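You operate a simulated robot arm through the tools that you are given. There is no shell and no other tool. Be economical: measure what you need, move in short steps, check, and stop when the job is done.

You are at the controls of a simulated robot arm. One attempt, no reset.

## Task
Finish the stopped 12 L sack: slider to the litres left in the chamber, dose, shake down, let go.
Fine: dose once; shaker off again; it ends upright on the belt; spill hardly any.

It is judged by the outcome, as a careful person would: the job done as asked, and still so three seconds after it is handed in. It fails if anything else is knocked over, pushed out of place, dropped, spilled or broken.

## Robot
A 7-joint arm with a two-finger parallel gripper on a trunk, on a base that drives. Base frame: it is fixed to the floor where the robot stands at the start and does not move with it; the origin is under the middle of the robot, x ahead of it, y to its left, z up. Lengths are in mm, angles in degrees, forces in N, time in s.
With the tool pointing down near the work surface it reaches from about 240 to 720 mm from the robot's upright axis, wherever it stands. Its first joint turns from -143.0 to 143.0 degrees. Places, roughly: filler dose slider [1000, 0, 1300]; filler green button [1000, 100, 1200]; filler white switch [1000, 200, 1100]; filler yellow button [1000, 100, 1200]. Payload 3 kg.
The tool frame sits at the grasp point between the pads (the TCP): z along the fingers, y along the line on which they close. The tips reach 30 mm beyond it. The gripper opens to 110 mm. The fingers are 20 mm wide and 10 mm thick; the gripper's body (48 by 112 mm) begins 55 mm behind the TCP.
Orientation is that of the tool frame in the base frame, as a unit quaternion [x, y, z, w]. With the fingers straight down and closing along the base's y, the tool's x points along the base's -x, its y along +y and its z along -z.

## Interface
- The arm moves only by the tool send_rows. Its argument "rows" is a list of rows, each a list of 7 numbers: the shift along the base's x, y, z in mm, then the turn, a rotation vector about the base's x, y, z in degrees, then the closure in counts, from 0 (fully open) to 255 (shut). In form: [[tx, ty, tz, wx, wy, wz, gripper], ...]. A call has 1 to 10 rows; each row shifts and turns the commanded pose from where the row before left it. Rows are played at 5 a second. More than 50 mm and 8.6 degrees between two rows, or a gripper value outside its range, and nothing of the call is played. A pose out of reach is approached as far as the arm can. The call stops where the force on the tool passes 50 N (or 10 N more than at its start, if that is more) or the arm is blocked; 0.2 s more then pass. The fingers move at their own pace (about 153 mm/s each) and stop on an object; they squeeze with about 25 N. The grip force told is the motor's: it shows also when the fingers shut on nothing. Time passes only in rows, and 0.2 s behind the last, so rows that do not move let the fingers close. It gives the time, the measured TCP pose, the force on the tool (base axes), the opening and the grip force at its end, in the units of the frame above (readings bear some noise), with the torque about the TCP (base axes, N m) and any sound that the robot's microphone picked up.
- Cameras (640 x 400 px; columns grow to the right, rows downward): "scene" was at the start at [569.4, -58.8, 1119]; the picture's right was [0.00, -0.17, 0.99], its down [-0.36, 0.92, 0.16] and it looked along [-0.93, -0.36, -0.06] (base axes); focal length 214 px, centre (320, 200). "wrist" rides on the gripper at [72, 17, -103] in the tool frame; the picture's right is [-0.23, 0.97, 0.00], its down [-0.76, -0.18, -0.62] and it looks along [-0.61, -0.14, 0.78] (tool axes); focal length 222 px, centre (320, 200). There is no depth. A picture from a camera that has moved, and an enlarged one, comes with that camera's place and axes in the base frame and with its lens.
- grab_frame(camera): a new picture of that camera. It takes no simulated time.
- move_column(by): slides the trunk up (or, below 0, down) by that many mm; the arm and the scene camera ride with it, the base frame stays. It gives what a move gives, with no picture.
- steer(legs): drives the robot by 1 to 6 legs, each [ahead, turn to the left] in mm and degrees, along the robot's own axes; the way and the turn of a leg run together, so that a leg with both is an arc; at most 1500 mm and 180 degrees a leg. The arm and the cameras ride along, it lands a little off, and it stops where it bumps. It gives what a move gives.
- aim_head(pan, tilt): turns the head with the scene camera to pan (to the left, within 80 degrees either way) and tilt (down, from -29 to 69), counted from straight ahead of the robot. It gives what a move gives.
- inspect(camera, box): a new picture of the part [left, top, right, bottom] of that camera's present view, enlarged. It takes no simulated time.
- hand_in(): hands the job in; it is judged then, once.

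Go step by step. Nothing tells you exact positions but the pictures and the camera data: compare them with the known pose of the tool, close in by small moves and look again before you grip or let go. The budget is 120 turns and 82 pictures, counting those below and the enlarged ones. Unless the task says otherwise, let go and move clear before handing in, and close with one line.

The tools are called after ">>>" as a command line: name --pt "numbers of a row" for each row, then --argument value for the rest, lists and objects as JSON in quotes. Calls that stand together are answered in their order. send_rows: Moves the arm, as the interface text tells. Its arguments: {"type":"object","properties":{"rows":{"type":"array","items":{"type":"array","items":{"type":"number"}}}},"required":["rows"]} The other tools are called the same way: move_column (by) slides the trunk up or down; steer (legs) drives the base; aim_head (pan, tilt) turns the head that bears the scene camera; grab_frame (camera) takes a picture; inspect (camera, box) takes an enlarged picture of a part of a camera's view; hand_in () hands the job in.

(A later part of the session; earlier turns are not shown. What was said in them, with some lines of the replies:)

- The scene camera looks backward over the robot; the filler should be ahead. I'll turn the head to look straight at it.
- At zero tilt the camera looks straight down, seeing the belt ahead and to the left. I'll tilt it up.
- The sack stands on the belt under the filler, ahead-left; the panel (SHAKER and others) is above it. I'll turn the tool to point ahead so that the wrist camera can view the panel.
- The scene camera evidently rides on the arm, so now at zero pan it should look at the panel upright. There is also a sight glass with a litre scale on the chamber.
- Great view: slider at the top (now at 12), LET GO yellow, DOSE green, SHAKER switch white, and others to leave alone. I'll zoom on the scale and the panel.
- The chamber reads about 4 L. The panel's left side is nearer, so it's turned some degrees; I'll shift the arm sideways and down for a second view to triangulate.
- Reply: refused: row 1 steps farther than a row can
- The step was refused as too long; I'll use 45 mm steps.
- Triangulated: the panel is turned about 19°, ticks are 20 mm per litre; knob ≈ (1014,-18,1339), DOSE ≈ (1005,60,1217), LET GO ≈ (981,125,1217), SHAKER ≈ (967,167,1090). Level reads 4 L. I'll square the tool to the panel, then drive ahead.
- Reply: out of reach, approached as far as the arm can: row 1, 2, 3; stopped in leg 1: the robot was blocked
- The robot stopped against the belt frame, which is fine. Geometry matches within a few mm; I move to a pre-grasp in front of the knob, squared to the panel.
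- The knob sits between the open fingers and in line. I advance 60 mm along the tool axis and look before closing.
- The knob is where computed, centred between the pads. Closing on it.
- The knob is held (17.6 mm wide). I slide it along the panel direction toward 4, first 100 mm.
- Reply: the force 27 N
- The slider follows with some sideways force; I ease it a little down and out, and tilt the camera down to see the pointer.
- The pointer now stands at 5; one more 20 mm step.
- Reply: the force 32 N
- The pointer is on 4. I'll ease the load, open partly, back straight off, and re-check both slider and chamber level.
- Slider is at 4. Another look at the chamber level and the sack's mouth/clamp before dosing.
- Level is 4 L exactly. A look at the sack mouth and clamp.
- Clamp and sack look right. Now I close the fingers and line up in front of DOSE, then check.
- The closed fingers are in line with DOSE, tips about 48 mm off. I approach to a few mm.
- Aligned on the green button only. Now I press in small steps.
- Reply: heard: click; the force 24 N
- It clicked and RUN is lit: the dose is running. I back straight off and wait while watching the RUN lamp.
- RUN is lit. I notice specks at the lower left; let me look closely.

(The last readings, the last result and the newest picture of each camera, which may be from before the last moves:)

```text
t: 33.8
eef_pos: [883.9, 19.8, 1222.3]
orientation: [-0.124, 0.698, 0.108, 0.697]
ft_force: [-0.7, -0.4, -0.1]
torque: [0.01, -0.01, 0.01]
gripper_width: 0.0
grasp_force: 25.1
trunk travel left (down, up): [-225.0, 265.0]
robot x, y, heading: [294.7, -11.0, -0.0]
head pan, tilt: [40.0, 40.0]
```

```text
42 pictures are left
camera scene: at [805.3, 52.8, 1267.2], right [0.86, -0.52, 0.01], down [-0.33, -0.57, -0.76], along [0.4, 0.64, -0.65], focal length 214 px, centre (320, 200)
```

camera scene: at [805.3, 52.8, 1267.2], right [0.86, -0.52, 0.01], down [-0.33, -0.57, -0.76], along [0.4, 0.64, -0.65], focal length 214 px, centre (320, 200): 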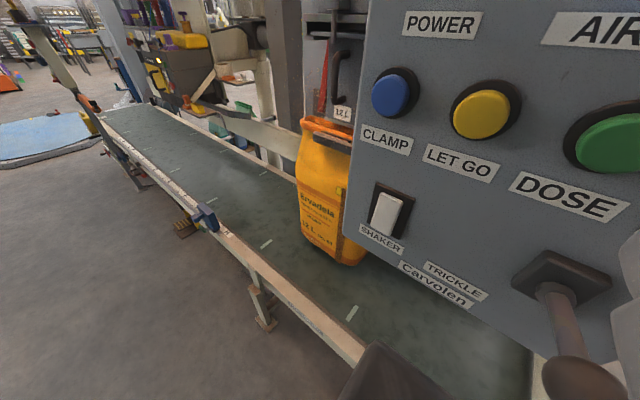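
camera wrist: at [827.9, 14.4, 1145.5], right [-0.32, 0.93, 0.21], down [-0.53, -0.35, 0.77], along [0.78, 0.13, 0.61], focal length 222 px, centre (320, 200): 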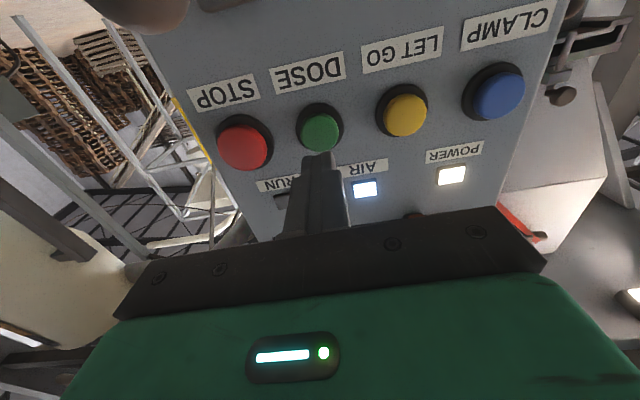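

Particles flew briefly during the fall; the belt looks clean now. Check the lamp and the sack closely.

>>> inspect --camera "scene" --box '[270, 60, 390, 280]'

>>> aim_head --pan 0 --tilt 0

>>> grab_frame --camera "scene"

```text
1.82 times, centred on (330, 170) of scene
camera zoom: at [805.3, 52.8, 1267.2], right [0.86, -0.52, 0.01], down [-0.33, -0.57, -0.76], along [0.4, 0.64, -0.65], focal length 390 px, centre (302, 254)
```

zoom: 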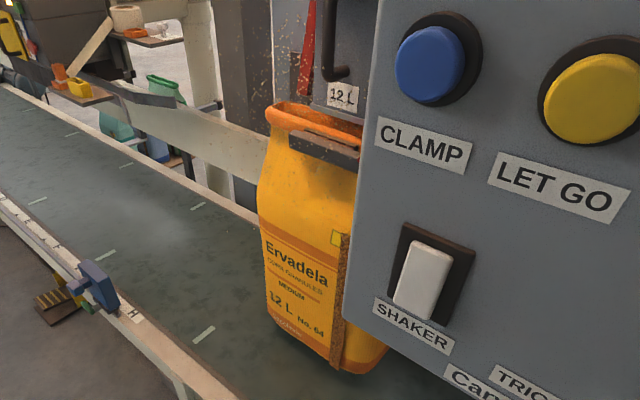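

```text
t: 34.9
eef_pos: [883.3, 19.8, 1222.2]
orientation: [-0.123, 0.698, 0.11, 0.697]
ft_force: [-0.9, -1.2, 0.3]
torque: [0.02, -0.03, 0.01]
gripper_width: 0.0
grasp_force: 25.1
trunk travel left (down, up): [-225.0, 265.0]
robot x, y, heading: [292.8, -12.0, -0.1]
head pan, tilt: [0.0, 0.0]
```

```text
40 pictures are left
camera scene: at [846.3, 10.5, 1331.8], right [0.32, -0.95, 0.02], down [0.0, -0.02, -1.0], along [0.95, 0.32, -0.01], focal length 214 px, centre (320, 200)
```

scene: 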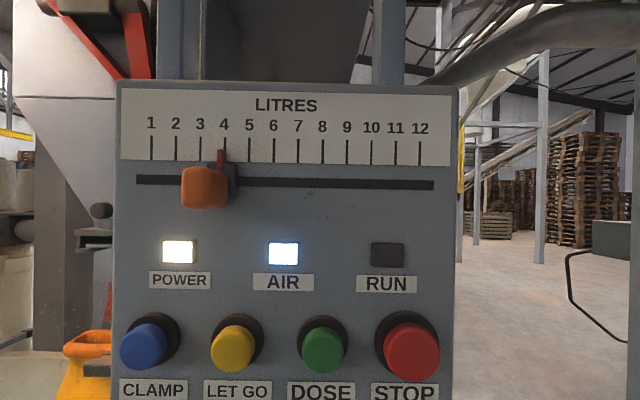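

Dose is complete (RUN off). Next the SHAKER: I move over in front of the rocker and look at which end stands proud.

>>> send_rows --pt "0 40 0 0 0 0 255" --pt "0 40 0 0 0 0 255" --pt "0 41 0 0 0 0 255" --pt "0 0 -35 0 0 0 255" --pt "0 0 -35 0 0 0 255" --pt "0 0 -35 0 0 0 255" --pt "0 0 -35 0 0 0 255" --pt "8 0 -8 0 0 0 255" --pt "0 0 0 0 0 0 255"

>>> aim_head --pan 0 --tilt 30

>>> grab_frame --camera "scene"

>>> grab_frame --camera "wrist"

```text
t: 36.9
eef_pos: [912.6, 142.8, 1105.7]
orientation: [-0.124, 0.698, 0.108, 0.697]
ft_force: [0.3, 0.7, -0.5]
torque: [0.01, -0.04, 0.0]
gripper_width: 0.1
grasp_force: 25.3
out of reach, approached as far as the arm can: row 6, 7
trunk travel left (down, up): [-225.0, 265.0]
robot x, y, heading: [292.6, -10.8, -0.3]
head pan, tilt: [0.0, 0.0]
```

```text
t: 37.8
eef_pos: [912.9, 143.5, 1105.3]
orientation: [-0.124, 0.698, 0.109, 0.697]
ft_force: [-0.4, -0.2, -0.8]
torque: [-0.02, 0.0, 0.0]
gripper_width: 0.0
grasp_force: 25.0
trunk travel left (down, up): [-225.0, 265.0]
robot x, y, heading: [290.1, -10.5, -0.2]
head pan, tilt: [0.0, 30.0]
```

```text
39 pictures are left
camera scene: at [875.7, 133.2, 1166.8], right [0.32, -0.95, 0.02], down [-0.47, -0.18, -0.86], along [0.82, 0.27, -0.5], focal length 214 px, centre (320, 200)
```

scene: 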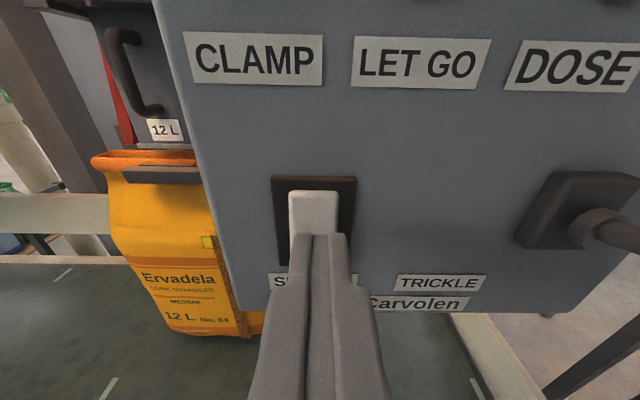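

```text
38 pictures are left
camera wrist: at [809.5, 124.0, 1033.1], right [-0.32, 0.93, 0.21], down [-0.53, -0.35, 0.77], along [0.78, 0.13, 0.61], focal length 222 px, centre (320, 200)
```

wrist: 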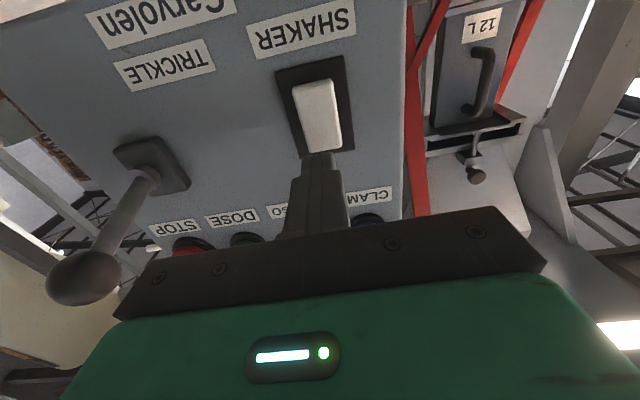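

The arm is at its low limit here; I'll lower the trunk for room. First zoom on the rocker.

>>> inspect --camera "wrist" --box '[250, 30, 390, 170]'

>>> move_column --by -35

>>> grab_frame --camera "scene"

```text
2.86 times, centred on (320, 100) of wrist
camera zoom: at [809.5, 124.0, 1033.1], right [-0.32, 0.93, 0.21], down [-0.53, -0.35, 0.77], along [0.78, 0.13, 0.61], focal length 635 px, centre (320, 486)
```

zoom: 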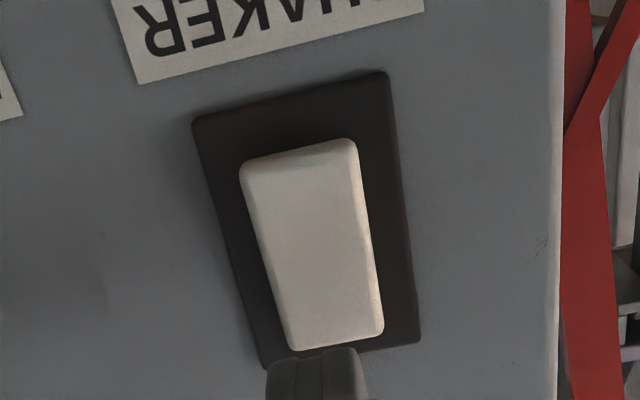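

```text
t: 38.6
eef_pos: [912.7, 143.0, 1070.1]
orientation: [-0.123, 0.698, 0.109, 0.697]
ft_force: [0.0, 0.0, 0.3]
torque: [0.0, -0.01, -0.02]
gripper_width: 0.0
grasp_force: 25.0
trunk travel left (down, up): [-190.0, 300.0]
robot x, y, heading: [291.3, -13.2, -0.2]
head pan, tilt: [0.0, 30.0]
```

```text
36 pictures are left
camera scene: at [875.6, 133.2, 1131.8], right [0.32, -0.95, 0.02], down [-0.47, -0.18, -0.86], along [0.82, 0.27, -0.5], focal length 214 px, centre (320, 200)
```

scene: 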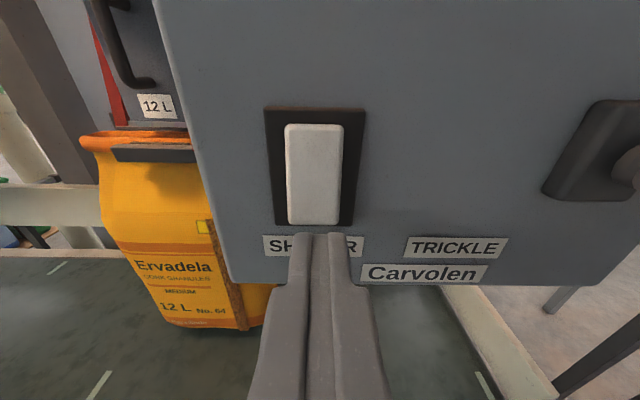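

The lower end of the rocker stands proud, so pressing the bottom switches it. Fingers are lined up with that lower end; I approach and press in small steps.

>>> send_rows --pt "-0.6 1.9 2 0 0 0 255" --pt "9.5 3.3 0 0 0 0 255" --pt "9.5 3.3 0 0 0 0 255" --pt "2.8 1 0 0 0 0 255" --pt "2.8 1 0 0 0 0 255"

>>> grab_frame --camera "scene"

```text
t: 39.8
eef_pos: [937.3, 152.7, 1072.8]
orientation: [-0.123, 0.698, 0.109, 0.697]
ft_force: [-0.5, -0.6, -0.4]
torque: [0.0, 0.01, 0.0]
gripper_width: 0.0
grasp_force: 24.8
trunk travel left (down, up): [-190.0, 300.0]
robot x, y, heading: [293.9, -11.2, -0.1]
head pan, tilt: [0.0, 30.0]
```

```text
35 pictures are left
camera scene: at [899.5, 143.5, 1134.0], right [0.32, -0.95, 0.02], down [-0.47, -0.18, -0.86], along [0.82, 0.27, -0.5], focal length 214 px, centre (320, 200)
```

scene: 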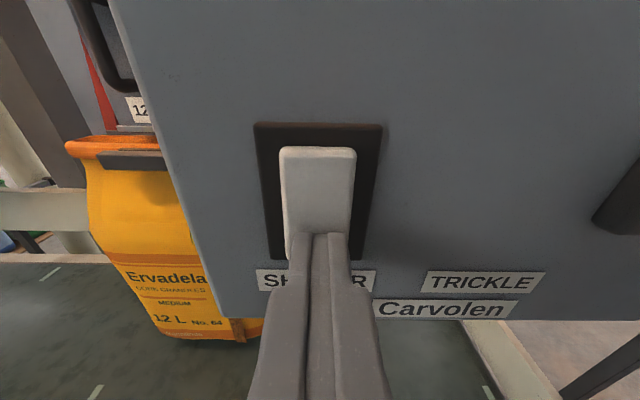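

Still no contact and well aligned. Continue pressing gently.

>>> send_rows --pt "1.9 0.65 0 0 0 0 255" --pt "1.9 0.65 0 0 0 0 255" --pt "1.9 0.65 0 0 0 0 255"

```text
t: 40.6
eef_pos: [937.7, 153.9, 1072.2]
orientation: [-0.124, 0.698, 0.108, 0.697]
ft_force: [-41.5, -21.6, -7.7]
torque: [-0.45, -0.38, -0.25]
gripper_width: 0.0
grasp_force: 25.2
trunk travel left (down, up): [-190.0, 300.0]
robot x, y, heading: [292.0, -13.3, -0.5]
head pan, tilt: [0.0, 30.0]
```

It meets firm resistance at the lower end without a click. I back off and look at the rocker again.

>>> send_rows --pt "-9.5 -3.3 0 0 0 0 255" --pt "-38 -13 0 0 0 0 255" --pt "0 0 20 0 0 0 255" --pt "0 0 0 0 0 0 255"

>>> grab_frame --camera "scene"

>>> inspect --camera "wrist" --box '[240, 20, 420, 180]'

```text
t: 41.6
eef_pos: [904.6, 141.6, 1090.5]
orientation: [-0.124, 0.698, 0.108, 0.697]
ft_force: [0.0, 0.6, 0.1]
torque: [-0.03, 0.0, 0.01]
gripper_width: 0.2
grasp_force: 24.7
out of reach, approached as far as the arm can: row 2
trunk travel left (down, up): [-190.0, 300.0]
robot x, y, heading: [294.4, -12.0, -0.0]
head pan, tilt: [0.0, 30.0]
```

```text
34 pictures are left
camera scene: at [867.3, 132.2, 1153.0], right [0.32, -0.95, 0.02], down [-0.47, -0.18, -0.86], along [0.82, 0.27, -0.5], focal length 214 px, centre (320, 200)
```

scene: 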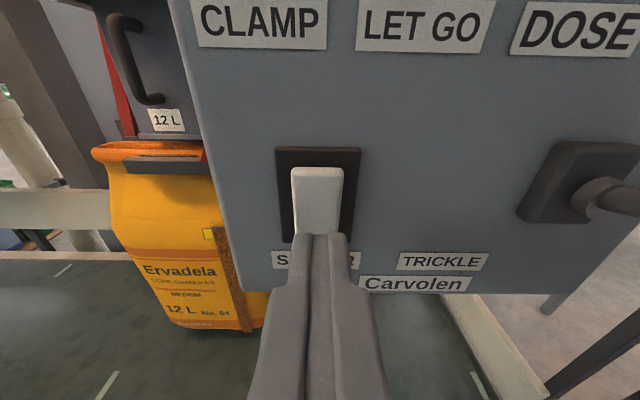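

```text
2.50 times, centred on (330, 100) of wrist
camera zoom: at [801.2, 123.0, 1019.4], right [-0.32, 0.93, 0.21], down [-0.53, -0.35, 0.77], along [0.78, 0.13, 0.61], focal length 555 px, centre (295, 450)
```

zoom: 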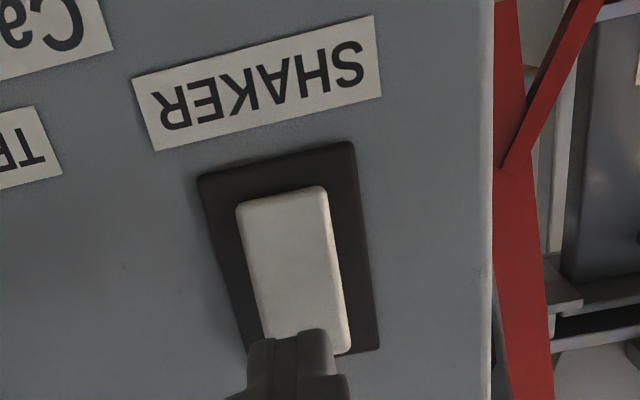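

I want a side view of the rocker: shift the arm right and back, and pan the camera left.

>>> send_rows --pt "0 -35 20 0 0 0 255" --pt "0 -40 20 0 0 0 255" --pt "0 -40 10 0 0 0 255" --pt "0 0 0 0 0 0 255"

>>> aim_head --pan 60 --tilt 25

>>> grab_frame --camera "scene"

```text
t: 42.6
eef_pos: [902.5, 28.5, 1141.4]
orientation: [-0.124, 0.697, 0.109, 0.697]
ft_force: [0.6, 0.6, 0.9]
torque: [-0.03, -0.04, 0.0]
gripper_width: 0.0
grasp_force: 25.1
trunk travel left (down, up): [-190.0, 300.0]
robot x, y, heading: [292.3, -12.4, -0.0]
head pan, tilt: [0.0, 30.0]
```

```text
t: 43.9
eef_pos: [902.6, 27.3, 1141.0]
orientation: [-0.123, 0.698, 0.109, 0.697]
ft_force: [0.4, 0.5, -0.2]
torque: [-0.01, -0.04, 0.0]
gripper_width: 0.0
grasp_force: 24.8
trunk travel left (down, up): [-190.0, 300.0]
robot x, y, heading: [290.2, -8.9, -0.3]
head pan, tilt: [60.0, 25.0]
```

```text
32 pictures are left
camera scene: at [798.3, 78.5, 1209.5], right [0.98, -0.19, 0.01], down [-0.08, -0.43, -0.9], along [0.18, 0.88, -0.44], focal length 214 px, centre (320, 200)
```

scene: 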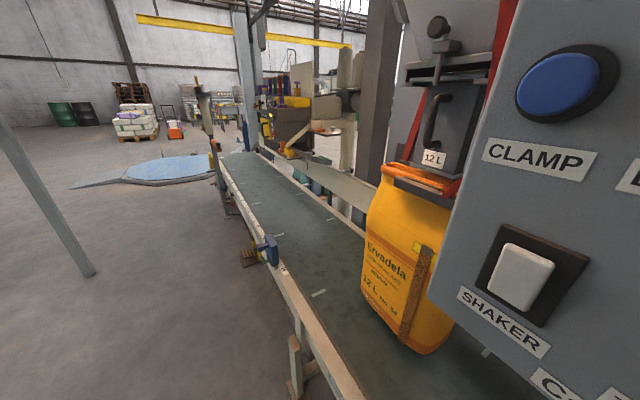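

>>> inspect --camera "scene" --box '[460, 210, 600, 330]'

>>> inspect --camera "scene" --box '[350, 140, 470, 370]'

```text
3.33 times, centred on (530, 270) of scene
camera zoom: at [798.3, 78.5, 1209.5], right [0.98, -0.19, 0.01], down [-0.08, -0.43, -0.9], along [0.18, 0.88, -0.44], focal length 715 px, centre (-380, -33)
```

zoom: 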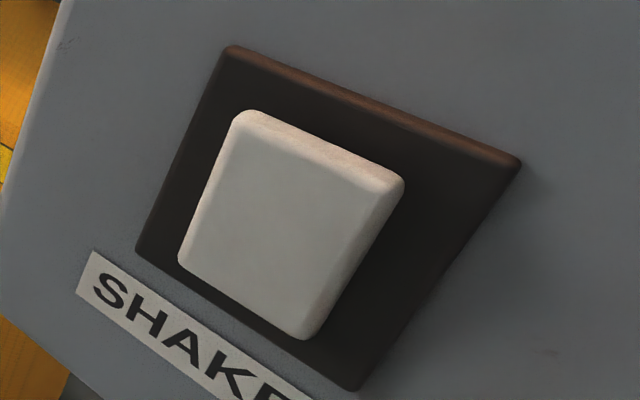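

```text
1.74 times, centred on (410, 255) of scene
camera zoom: at [798.3, 78.5, 1209.5], right [0.98, -0.19, 0.01], down [-0.08, -0.43, -0.9], along [0.18, 0.88, -0.44], focal length 373 px, centre (164, 104)
```

zoom: 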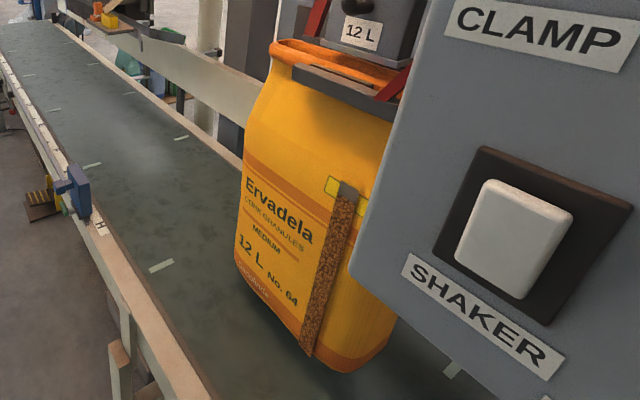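

By comparing views, the rocker now has its top end proud, so my press probably toggled it, and the strip on the sack shows the cork starting to sink. Let me wait a second and compare.

>>> send_rows --pt "0 0 0 0 0 0 255" --pt "0 0 0 0 0 0 255" --pt "0 0 0 0 0 0 255" --pt "0 0 0 0 0 0 255" --pt "0 0 0 0 0 0 255"

>>> inspect --camera "scene" --box '[350, 140, 590, 370]'

```text
t: 45.1
eef_pos: [902.5, 26.1, 1141.4]
orientation: [-0.123, 0.698, 0.108, 0.697]
ft_force: [-0.8, -0.1, -0.4]
torque: [0.03, 0.0, -0.01]
gripper_width: 0.1
grasp_force: 24.5
trunk travel left (down, up): [-190.0, 300.0]
robot x, y, heading: [294.5, -9.1, -0.1]
head pan, tilt: [60.0, 25.0]
```

```text
1.74 times, centred on (470, 255) of scene
camera zoom: at [798.3, 78.5, 1209.4], right [0.98, -0.19, 0.01], down [-0.08, -0.43, -0.9], along [0.18, 0.88, -0.44], focal length 373 px, centre (59, 104)
```

zoom: 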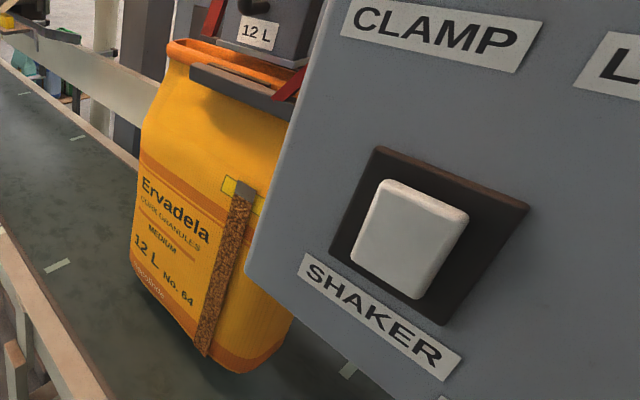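

>>> inspect --camera "scene" --box '[405, 225, 455, 275]'

>>> send_rows --pt "0 0 0 0 0 0 255" --pt "0 0 0 0 0 0 255" --pt "0 0 0 0 0 0 255" --pt "0 0 0 0 0 0 255" --pt "0 0 0 0 0 0 255"

>>> inspect --camera "scene" --box '[405, 225, 455, 275]'

```text
8.00 times, centred on (430, 250) of scene
camera zoom: at [798.3, 78.5, 1209.4], right [0.98, -0.19, 0.01], down [-0.08, -0.43, -0.9], along [0.18, 0.88, -0.44], focal length 1716 px, centre (-560, -200)
```

zoom: 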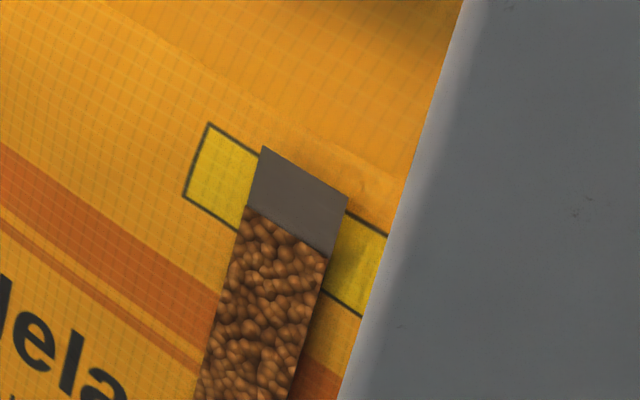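

```text
t: 46.3
eef_pos: [903.1, 26.4, 1141.1]
orientation: [-0.124, 0.698, 0.109, 0.697]
ft_force: [0.5, -0.3, 0.4]
torque: [-0.01, 0.01, 0.01]
gripper_width: 0.0
grasp_force: 25.3
trunk travel left (down, up): [-190.0, 300.0]
robot x, y, heading: [292.7, -12.6, -0.1]
head pan, tilt: [60.0, 25.0]
```

```text
8.00 times, centred on (430, 250) of scene
camera zoom: at [798.3, 78.5, 1209.5], right [0.98, -0.19, 0.01], down [-0.08, -0.43, -0.9], along [0.18, 0.88, -0.44], focal length 1716 px, centre (-560, -200)
```

zoom: 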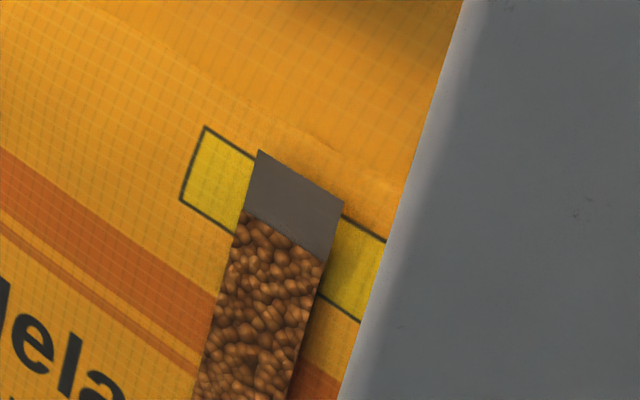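

The sack moves slightly between frames, so the shaker is on; the cork level has settled within the yellow band and is steady. Now I return and press the top end to switch it off.

>>> send_rows --pt "0 40 0 0 0 0 255" --pt "0 40 -10 0 0 0 255" --pt "9 38 -24 0 0 0 255" --pt "9.5 3.3 0 0 0 0 255" --pt "9.5 3.3 0 0 0 0 255" --pt "0 0 0 0 0 0 255"

>>> aim_head --pan 0 --tilt 30

>>> grab_frame --camera "scene"

```text
t: 47.7
eef_pos: [932.6, 151.3, 1108.2]
orientation: [-0.122, 0.698, 0.108, 0.697]
ft_force: [-0.2, 0.3, -0.2]
torque: [0.0, 0.0, 0.01]
gripper_width: 0.2
grasp_force: 24.7
trunk travel left (down, up): [-190.0, 300.0]
robot x, y, heading: [292.9, -11.6, -0.3]
head pan, tilt: [60.0, 25.0]
```

```text
t: 49.0
eef_pos: [932.6, 151.0, 1108.4]
orientation: [-0.123, 0.698, 0.109, 0.697]
ft_force: [0.1, 0.5, 0.0]
torque: [0.0, 0.0, 0.01]
gripper_width: 0.2
grasp_force: 24.9
trunk travel left (down, up): [-190.0, 300.0]
robot x, y, heading: [293.2, -10.0, -0.1]
head pan, tilt: [0.0, 30.0]
```

```text
26 pictures are left
camera scene: at [895.6, 141.8, 1170.3], right [0.32, -0.95, 0.02], down [-0.47, -0.18, -0.86], along [0.82, 0.27, -0.5], focal length 214 px, centre (320, 200)
```

scene: 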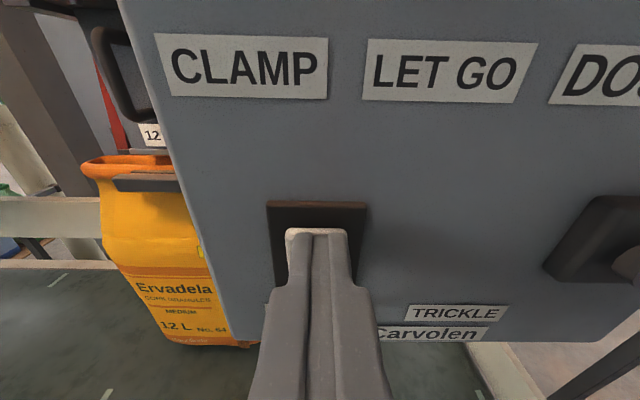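

Aligned with the proud top end; pressing.

>>> send_rows --pt "3.8 1.3 0 0 0 0 255" --pt "1.9 0.65 0 0 0 0 255" --pt "1.9 0.65 0 0 0 0 255" --pt "1.9 0.65 0 0 0 0 255" --pt "1.9 0.65 0 0 0 0 255"

```text
t: 50.3
eef_pos: [939.9, 156.2, 1108.4]
orientation: [-0.123, 0.699, 0.109, 0.697]
ft_force: [-34.5, -11.0, 3.2]
torque: [-0.22, 0.21, 0.04]
gripper_width: 0.0
grasp_force: 25.0
trunk travel left (down, up): [-190.0, 300.0]
robot x, y, heading: [295.0, -7.4, -0.3]
head pan, tilt: [0.0, 30.0]
stopped in row 5: the force on the tool passed its limit at 53 N (the readings are from after the stop); the commanded pose is now the measured one
```

It reached the stop. I back off and go to the same side-view spot to check the rocker and sack.

>>> send_rows --pt "-9.5 -3.3 0 0 0 0 255" --pt "-20 -8 8 0 0 0 255" --pt "0 -38 10 0 0 0 255" --pt "-5 -38 10 0 0 0 255" --pt "-2 -40 5 0 0 0 255" --pt "0 0 0 0 0 0 255"

>>> aim_head --pan 60 --tilt 25

>>> inspect --camera "scene" --box '[350, 140, 590, 370]'

```text
t: 51.7
eef_pos: [905.5, 26.9, 1141.4]
orientation: [-0.125, 0.699, 0.109, 0.696]
ft_force: [0.1, 0.3, 0.1]
torque: [-0.01, 0.0, -0.04]
gripper_width: 0.1
grasp_force: 24.7
trunk travel left (down, up): [-190.0, 300.0]
robot x, y, heading: [295.7, -12.8, -0.2]
head pan, tilt: [0.0, 30.0]
```

```text
t: 53.0
eef_pos: [905.4, 28.0, 1141.3]
orientation: [-0.124, 0.699, 0.109, 0.696]
ft_force: [0.1, 0.3, 0.0]
torque: [-0.01, -0.02, 0.0]
gripper_width: 0.0
grasp_force: 24.9
trunk travel left (down, up): [-190.0, 300.0]
robot x, y, heading: [293.1, -10.4, -0.2]
head pan, tilt: [60.0, 25.0]
```

```text
1.74 times, centred on (470, 255) of scene
camera zoom: at [801.2, 79.5, 1210.2], right [0.98, -0.19, 0.0], down [-0.08, -0.43, -0.9], along [0.17, 0.88, -0.44], focal length 373 px, centre (59, 104)
```

zoom: 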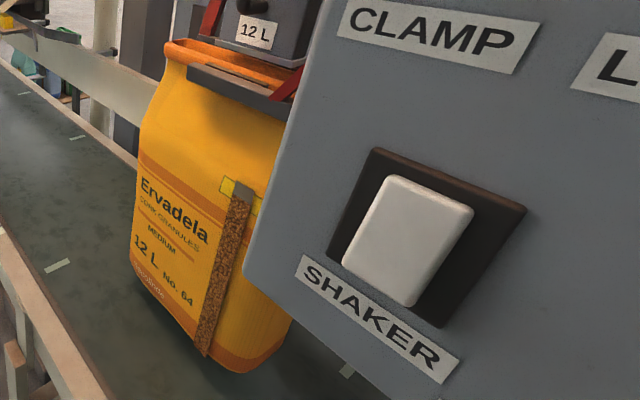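

The rocker has visibly flipped back (bottom proud). I check that the sack is now still.

>>> inspect --camera "scene" --box '[405, 225, 455, 275]'

>>> send_rows --pt "0 0 0 0 0 0 255" --pt "0 0 0 0 0 0 255" --pt "0 0 0 0 0 0 255"

>>> inspect --camera "scene" --box '[405, 225, 455, 275]'

```text
8.00 times, centred on (430, 250) of scene
camera zoom: at [801.2, 79.5, 1210.2], right [0.98, -0.19, 0.0], down [-0.08, -0.43, -0.9], along [0.17, 0.88, -0.44], focal length 1716 px, centre (-560, -200)
```

zoom: 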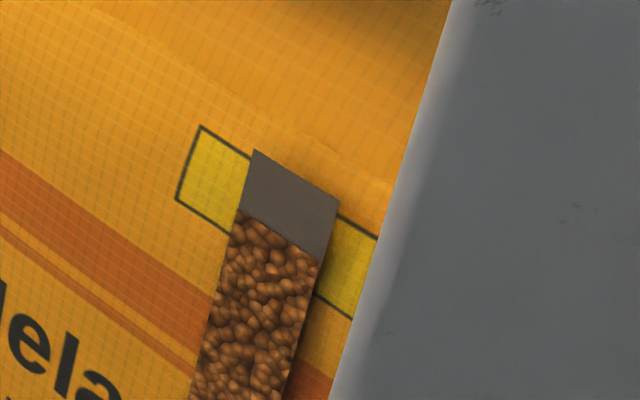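

```text
t: 53.8
eef_pos: [906.2, 28.1, 1142.5]
orientation: [-0.124, 0.699, 0.109, 0.696]
ft_force: [0.5, -0.7, 0.2]
torque: [-0.01, 0.0, 0.06]
gripper_width: 0.0
grasp_force: 24.6
trunk travel left (down, up): [-190.0, 300.0]
robot x, y, heading: [288.0, -11.3, -0.5]
head pan, tilt: [60.0, 25.0]
```

```text
8.00 times, centred on (430, 250) of scene
camera zoom: at [801.1, 79.5, 1210.3], right [0.98, -0.19, 0.0], down [-0.08, -0.43, -0.9], along [0.17, 0.88, -0.44], focal length 1716 px, centre (-560, -200)
```

zoom: 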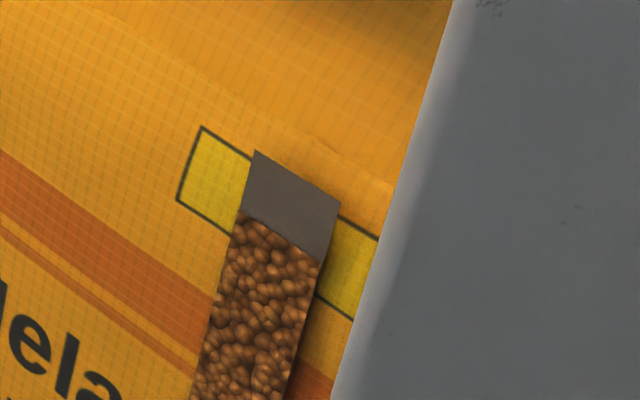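

Shaker off, sack still, level in the yellow band. Now I line up with LET GO.

>>> send_rows --pt "0 0 38 0 0 0 255" --pt "0 0 38 0 0 0 255" --pt "0 36 0 0 0 0 255" --pt "0 35 0 0 0 0 255" --pt "19 6.5 0 0 0 0 255" --pt "0 0 0 0 0 0 255"

>>> aim_head --pan 0 --tilt 30

>>> grab_frame --camera "scene"

```text
t: 55.2
eef_pos: [924.9, 106.5, 1217.5]
orientation: [-0.124, 0.699, 0.108, 0.695]
ft_force: [0.1, 0.2, -0.4]
torque: [-0.01, -0.01, 0.01]
gripper_width: 0.0
grasp_force: 25.1
trunk travel left (down, up): [-190.0, 300.0]
robot x, y, heading: [293.2, -10.4, -0.5]
head pan, tilt: [60.0, 25.0]
```

```text
t: 56.5
eef_pos: [923.2, 107.2, 1217.1]
orientation: [-0.124, 0.699, 0.11, 0.696]
ft_force: [0.1, 0.3, 0.5]
torque: [0.01, 0.0, 0.01]
gripper_width: 0.0
grasp_force: 24.1
trunk travel left (down, up): [-190.0, 300.0]
robot x, y, heading: [291.6, -11.1, -0.3]
head pan, tilt: [0.0, 30.0]
```

```text
22 pictures are left
camera scene: at [886.9, 97.0, 1279.0], right [0.33, -0.95, 0.02], down [-0.47, -0.18, -0.86], along [0.82, 0.27, -0.51], focal length 214 px, centre (320, 200)
```

scene: 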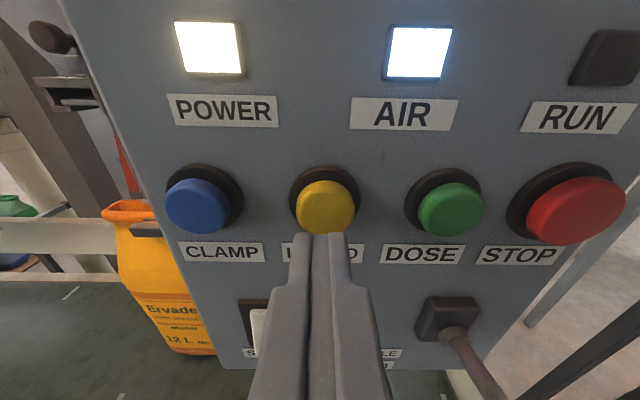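

Lined up within ~2 mm of the yellow button. Small correction, approach and press.

>>> send_rows --pt "0.7 -2 0 0 0 0 255" --pt "11.4 3.9 0 0 0 0 255" --pt "9.5 3.3 0 0 0 0 255" --pt "3.8 1.3 0 0 0 0 255" --pt "2.8 1 0 0 0 0 255" --pt "1.9 0.65 0 0 0 0 255"

>>> grab_frame --camera "scene"

```text
t: 57.9
eef_pos: [953.0, 115.7, 1215.6]
orientation: [-0.123, 0.699, 0.109, 0.695]
ft_force: [-6.7, -4.6, -2.9]
torque: [-0.03, 0.07, -0.09]
gripper_width: 0.0
grasp_force: 25.0
trunk travel left (down, up): [-190.0, 300.0]
robot x, y, heading: [295.8, -10.3, -0.5]
head pan, tilt: [0.0, 30.0]
heard: click
```

```text
21 pictures are left
camera scene: at [916.8, 106.0, 1278.1], right [0.32, -0.95, 0.02], down [-0.48, -0.18, -0.86], along [0.82, 0.27, -0.51], focal length 214 px, centre (320, 200)
```

scene: 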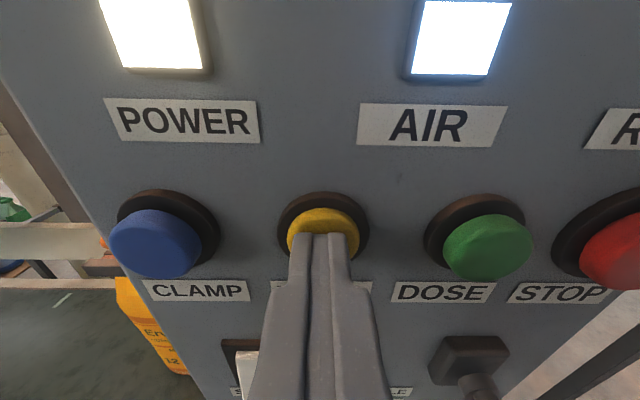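

Click: LET GO pressed, and the sack's mouth has come down from the clamp. I back clear and check the sack.

>>> send_rows --pt "-19 -6.5 0 0 0 0 255" --pt "-28 -9.7 0 0 0 0 255" --pt "-20 -40 0 0 0 0 255" --pt "0 -45 0 0 0 0 255" --pt "0 0 0 0 0 0 255" --pt "0 0 0 0 0 0 255"

>>> aim_head --pan 55 --tilt 30

>>> grab_frame --camera "scene"

```text
t: 59.3
eef_pos: [890.3, 13.3, 1215.9]
orientation: [-0.123, 0.699, 0.109, 0.696]
ft_force: [0.7, -0.1, 0.0]
torque: [0.01, 0.01, 0.0]
gripper_width: 0.2
grasp_force: 24.7
trunk travel left (down, up): [-190.0, 300.0]
robot x, y, heading: [290.3, -11.6, -0.1]
head pan, tilt: [0.0, 30.0]
```

```text
t: 60.5
eef_pos: [891.3, 14.2, 1216.9]
orientation: [-0.124, 0.699, 0.111, 0.696]
ft_force: [1.0, 1.1, 0.4]
torque: [-0.01, -0.03, 0.0]
gripper_width: 0.0
grasp_force: 24.4
trunk travel left (down, up): [-190.0, 300.0]
robot x, y, heading: [290.7, -12.4, -0.1]
head pan, tilt: [55.0, 30.0]
```

```text
20 pictures are left
camera scene: at [793.5, 61.0, 1276.3], right [0.96, -0.28, 0.0], down [-0.14, -0.5, -0.86], along [0.24, 0.82, -0.52], focal length 214 px, centre (320, 200)
```

scene: 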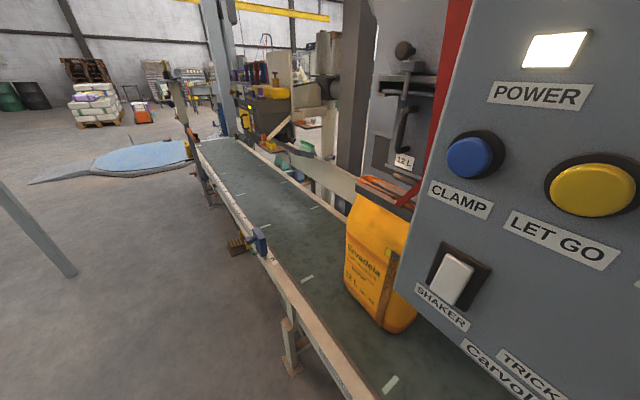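

>>> inspect --camera "scene" --box '[320, 130, 500, 350]'

>>> aim_head --pan 0 --tilt 5

>>> grab_frame --camera "scene"

```text
1.82 times, centred on (410, 240) of scene
camera zoom: at [793.5, 61.0, 1276.3], right [0.96, -0.28, 0.0], down [-0.14, -0.5, -0.86], along [0.24, 0.82, -0.52], focal length 390 px, centre (156, 127)
```

zoom: 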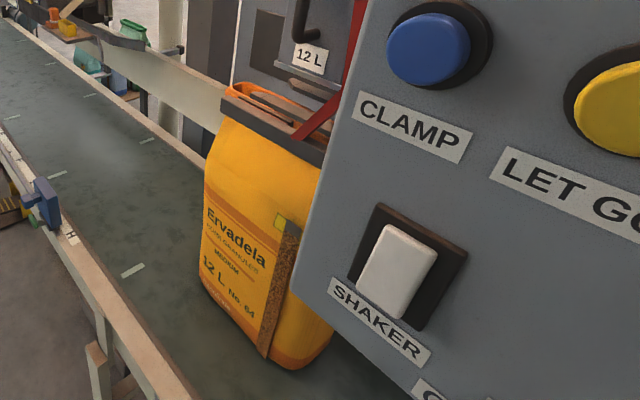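

```text
t: 61.8
eef_pos: [891.1, 13.8, 1216.0]
orientation: [-0.123, 0.699, 0.109, 0.696]
ft_force: [0.0, -1.1, -0.1]
torque: [0.03, 0.0, 0.0]
gripper_width: 0.3
grasp_force: 24.9
trunk travel left (down, up): [-190.0, 300.0]
robot x, y, heading: [296.5, -11.7, -0.5]
head pan, tilt: [0.0, 5.0]
```

```text
18 pictures are left
camera scene: at [855.3, 4.8, 1317.8], right [0.32, -0.95, 0.02], down [-0.08, -0.05, -1.0], along [0.94, 0.32, -0.1], focal length 214 px, centre (320, 200)
```

scene: 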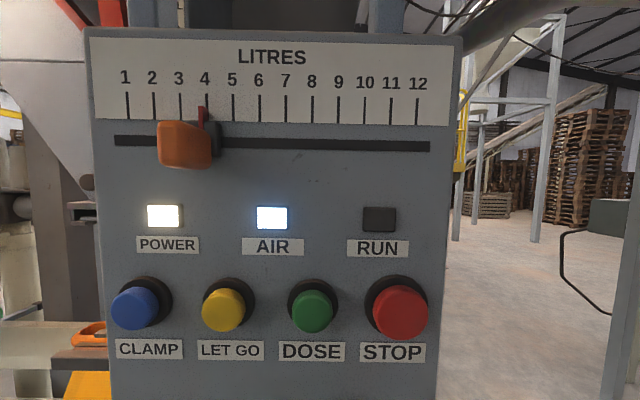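

The sack stands on the belt, the rocker is off and the RUN lamp is dark. I back the robot away a little and take a last look.

>>> steer --legs '[[-200, 0]]'

>>> aim_head --pan 15 --tilt 20

>>> grab_frame --camera "scene"

```text
t: 63.4
eef_pos: [683.0, 14.0, 1215.4]
orientation: [-0.123, 0.699, 0.109, 0.696]
ft_force: [-0.5, 0.6, 0.4]
torque: [0.01, 0.03, 0.02]
gripper_width: 0.3
grasp_force: 24.7
trunk travel left (down, up): [-190.0, 300.0]
robot x, y, heading: [83.4, -8.3, -0.2]
head pan, tilt: [0.0, 5.0]
```

```text
t: 64.2
eef_pos: [683.5, 12.9, 1215.0]
orientation: [-0.122, 0.699, 0.108, 0.696]
ft_force: [0.2, -0.3, 0.2]
torque: [0.0, 0.0, -0.03]
gripper_width: 0.0
grasp_force: 24.7
trunk travel left (down, up): [-190.0, 300.0]
robot x, y, heading: [84.4, -7.8, -0.3]
head pan, tilt: [15.0, 20.0]
```

```text
17 pictures are left
camera scene: at [638.2, 26.3, 1293.6], right [0.56, -0.83, 0.02], down [-0.29, -0.21, -0.94], along [0.78, 0.52, -0.35], focal length 214 px, centre (320, 200)
```

scene: 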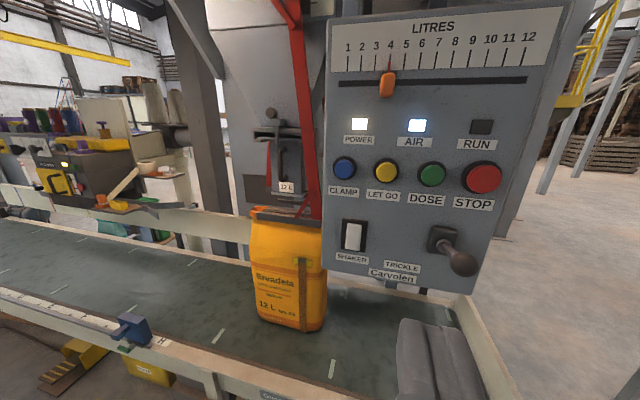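

>>> inspect --camera "scene" --box '[220, 120, 380, 350]'

```text
1.74 times, centred on (300, 235) of scene
camera zoom: at [638.2, 26.3, 1293.6], right [0.56, -0.83, 0.02], down [-0.29, -0.21, -0.94], along [0.78, 0.52, -0.35], focal length 373 px, centre (355, 139)
```

zoom: 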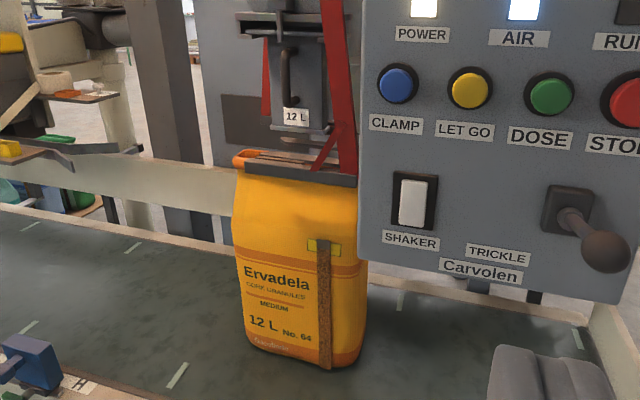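

The sack stands upright on a clean belt, filled into the yellow band and released; the shaker is off and the dose was given once. Handing in.

>>> hand_in

```text
The job is handed in.
```

I finished the 12 L sack and handed the job in. I set the slider to the 4 L left in the chamber, dosed once, ran the shaker and switched it off, then let the sack go. In the last pictures it stood upright on the belt, filled into the yellow band. Some grains flew during the dose, but I saw none on the belt afterwards.
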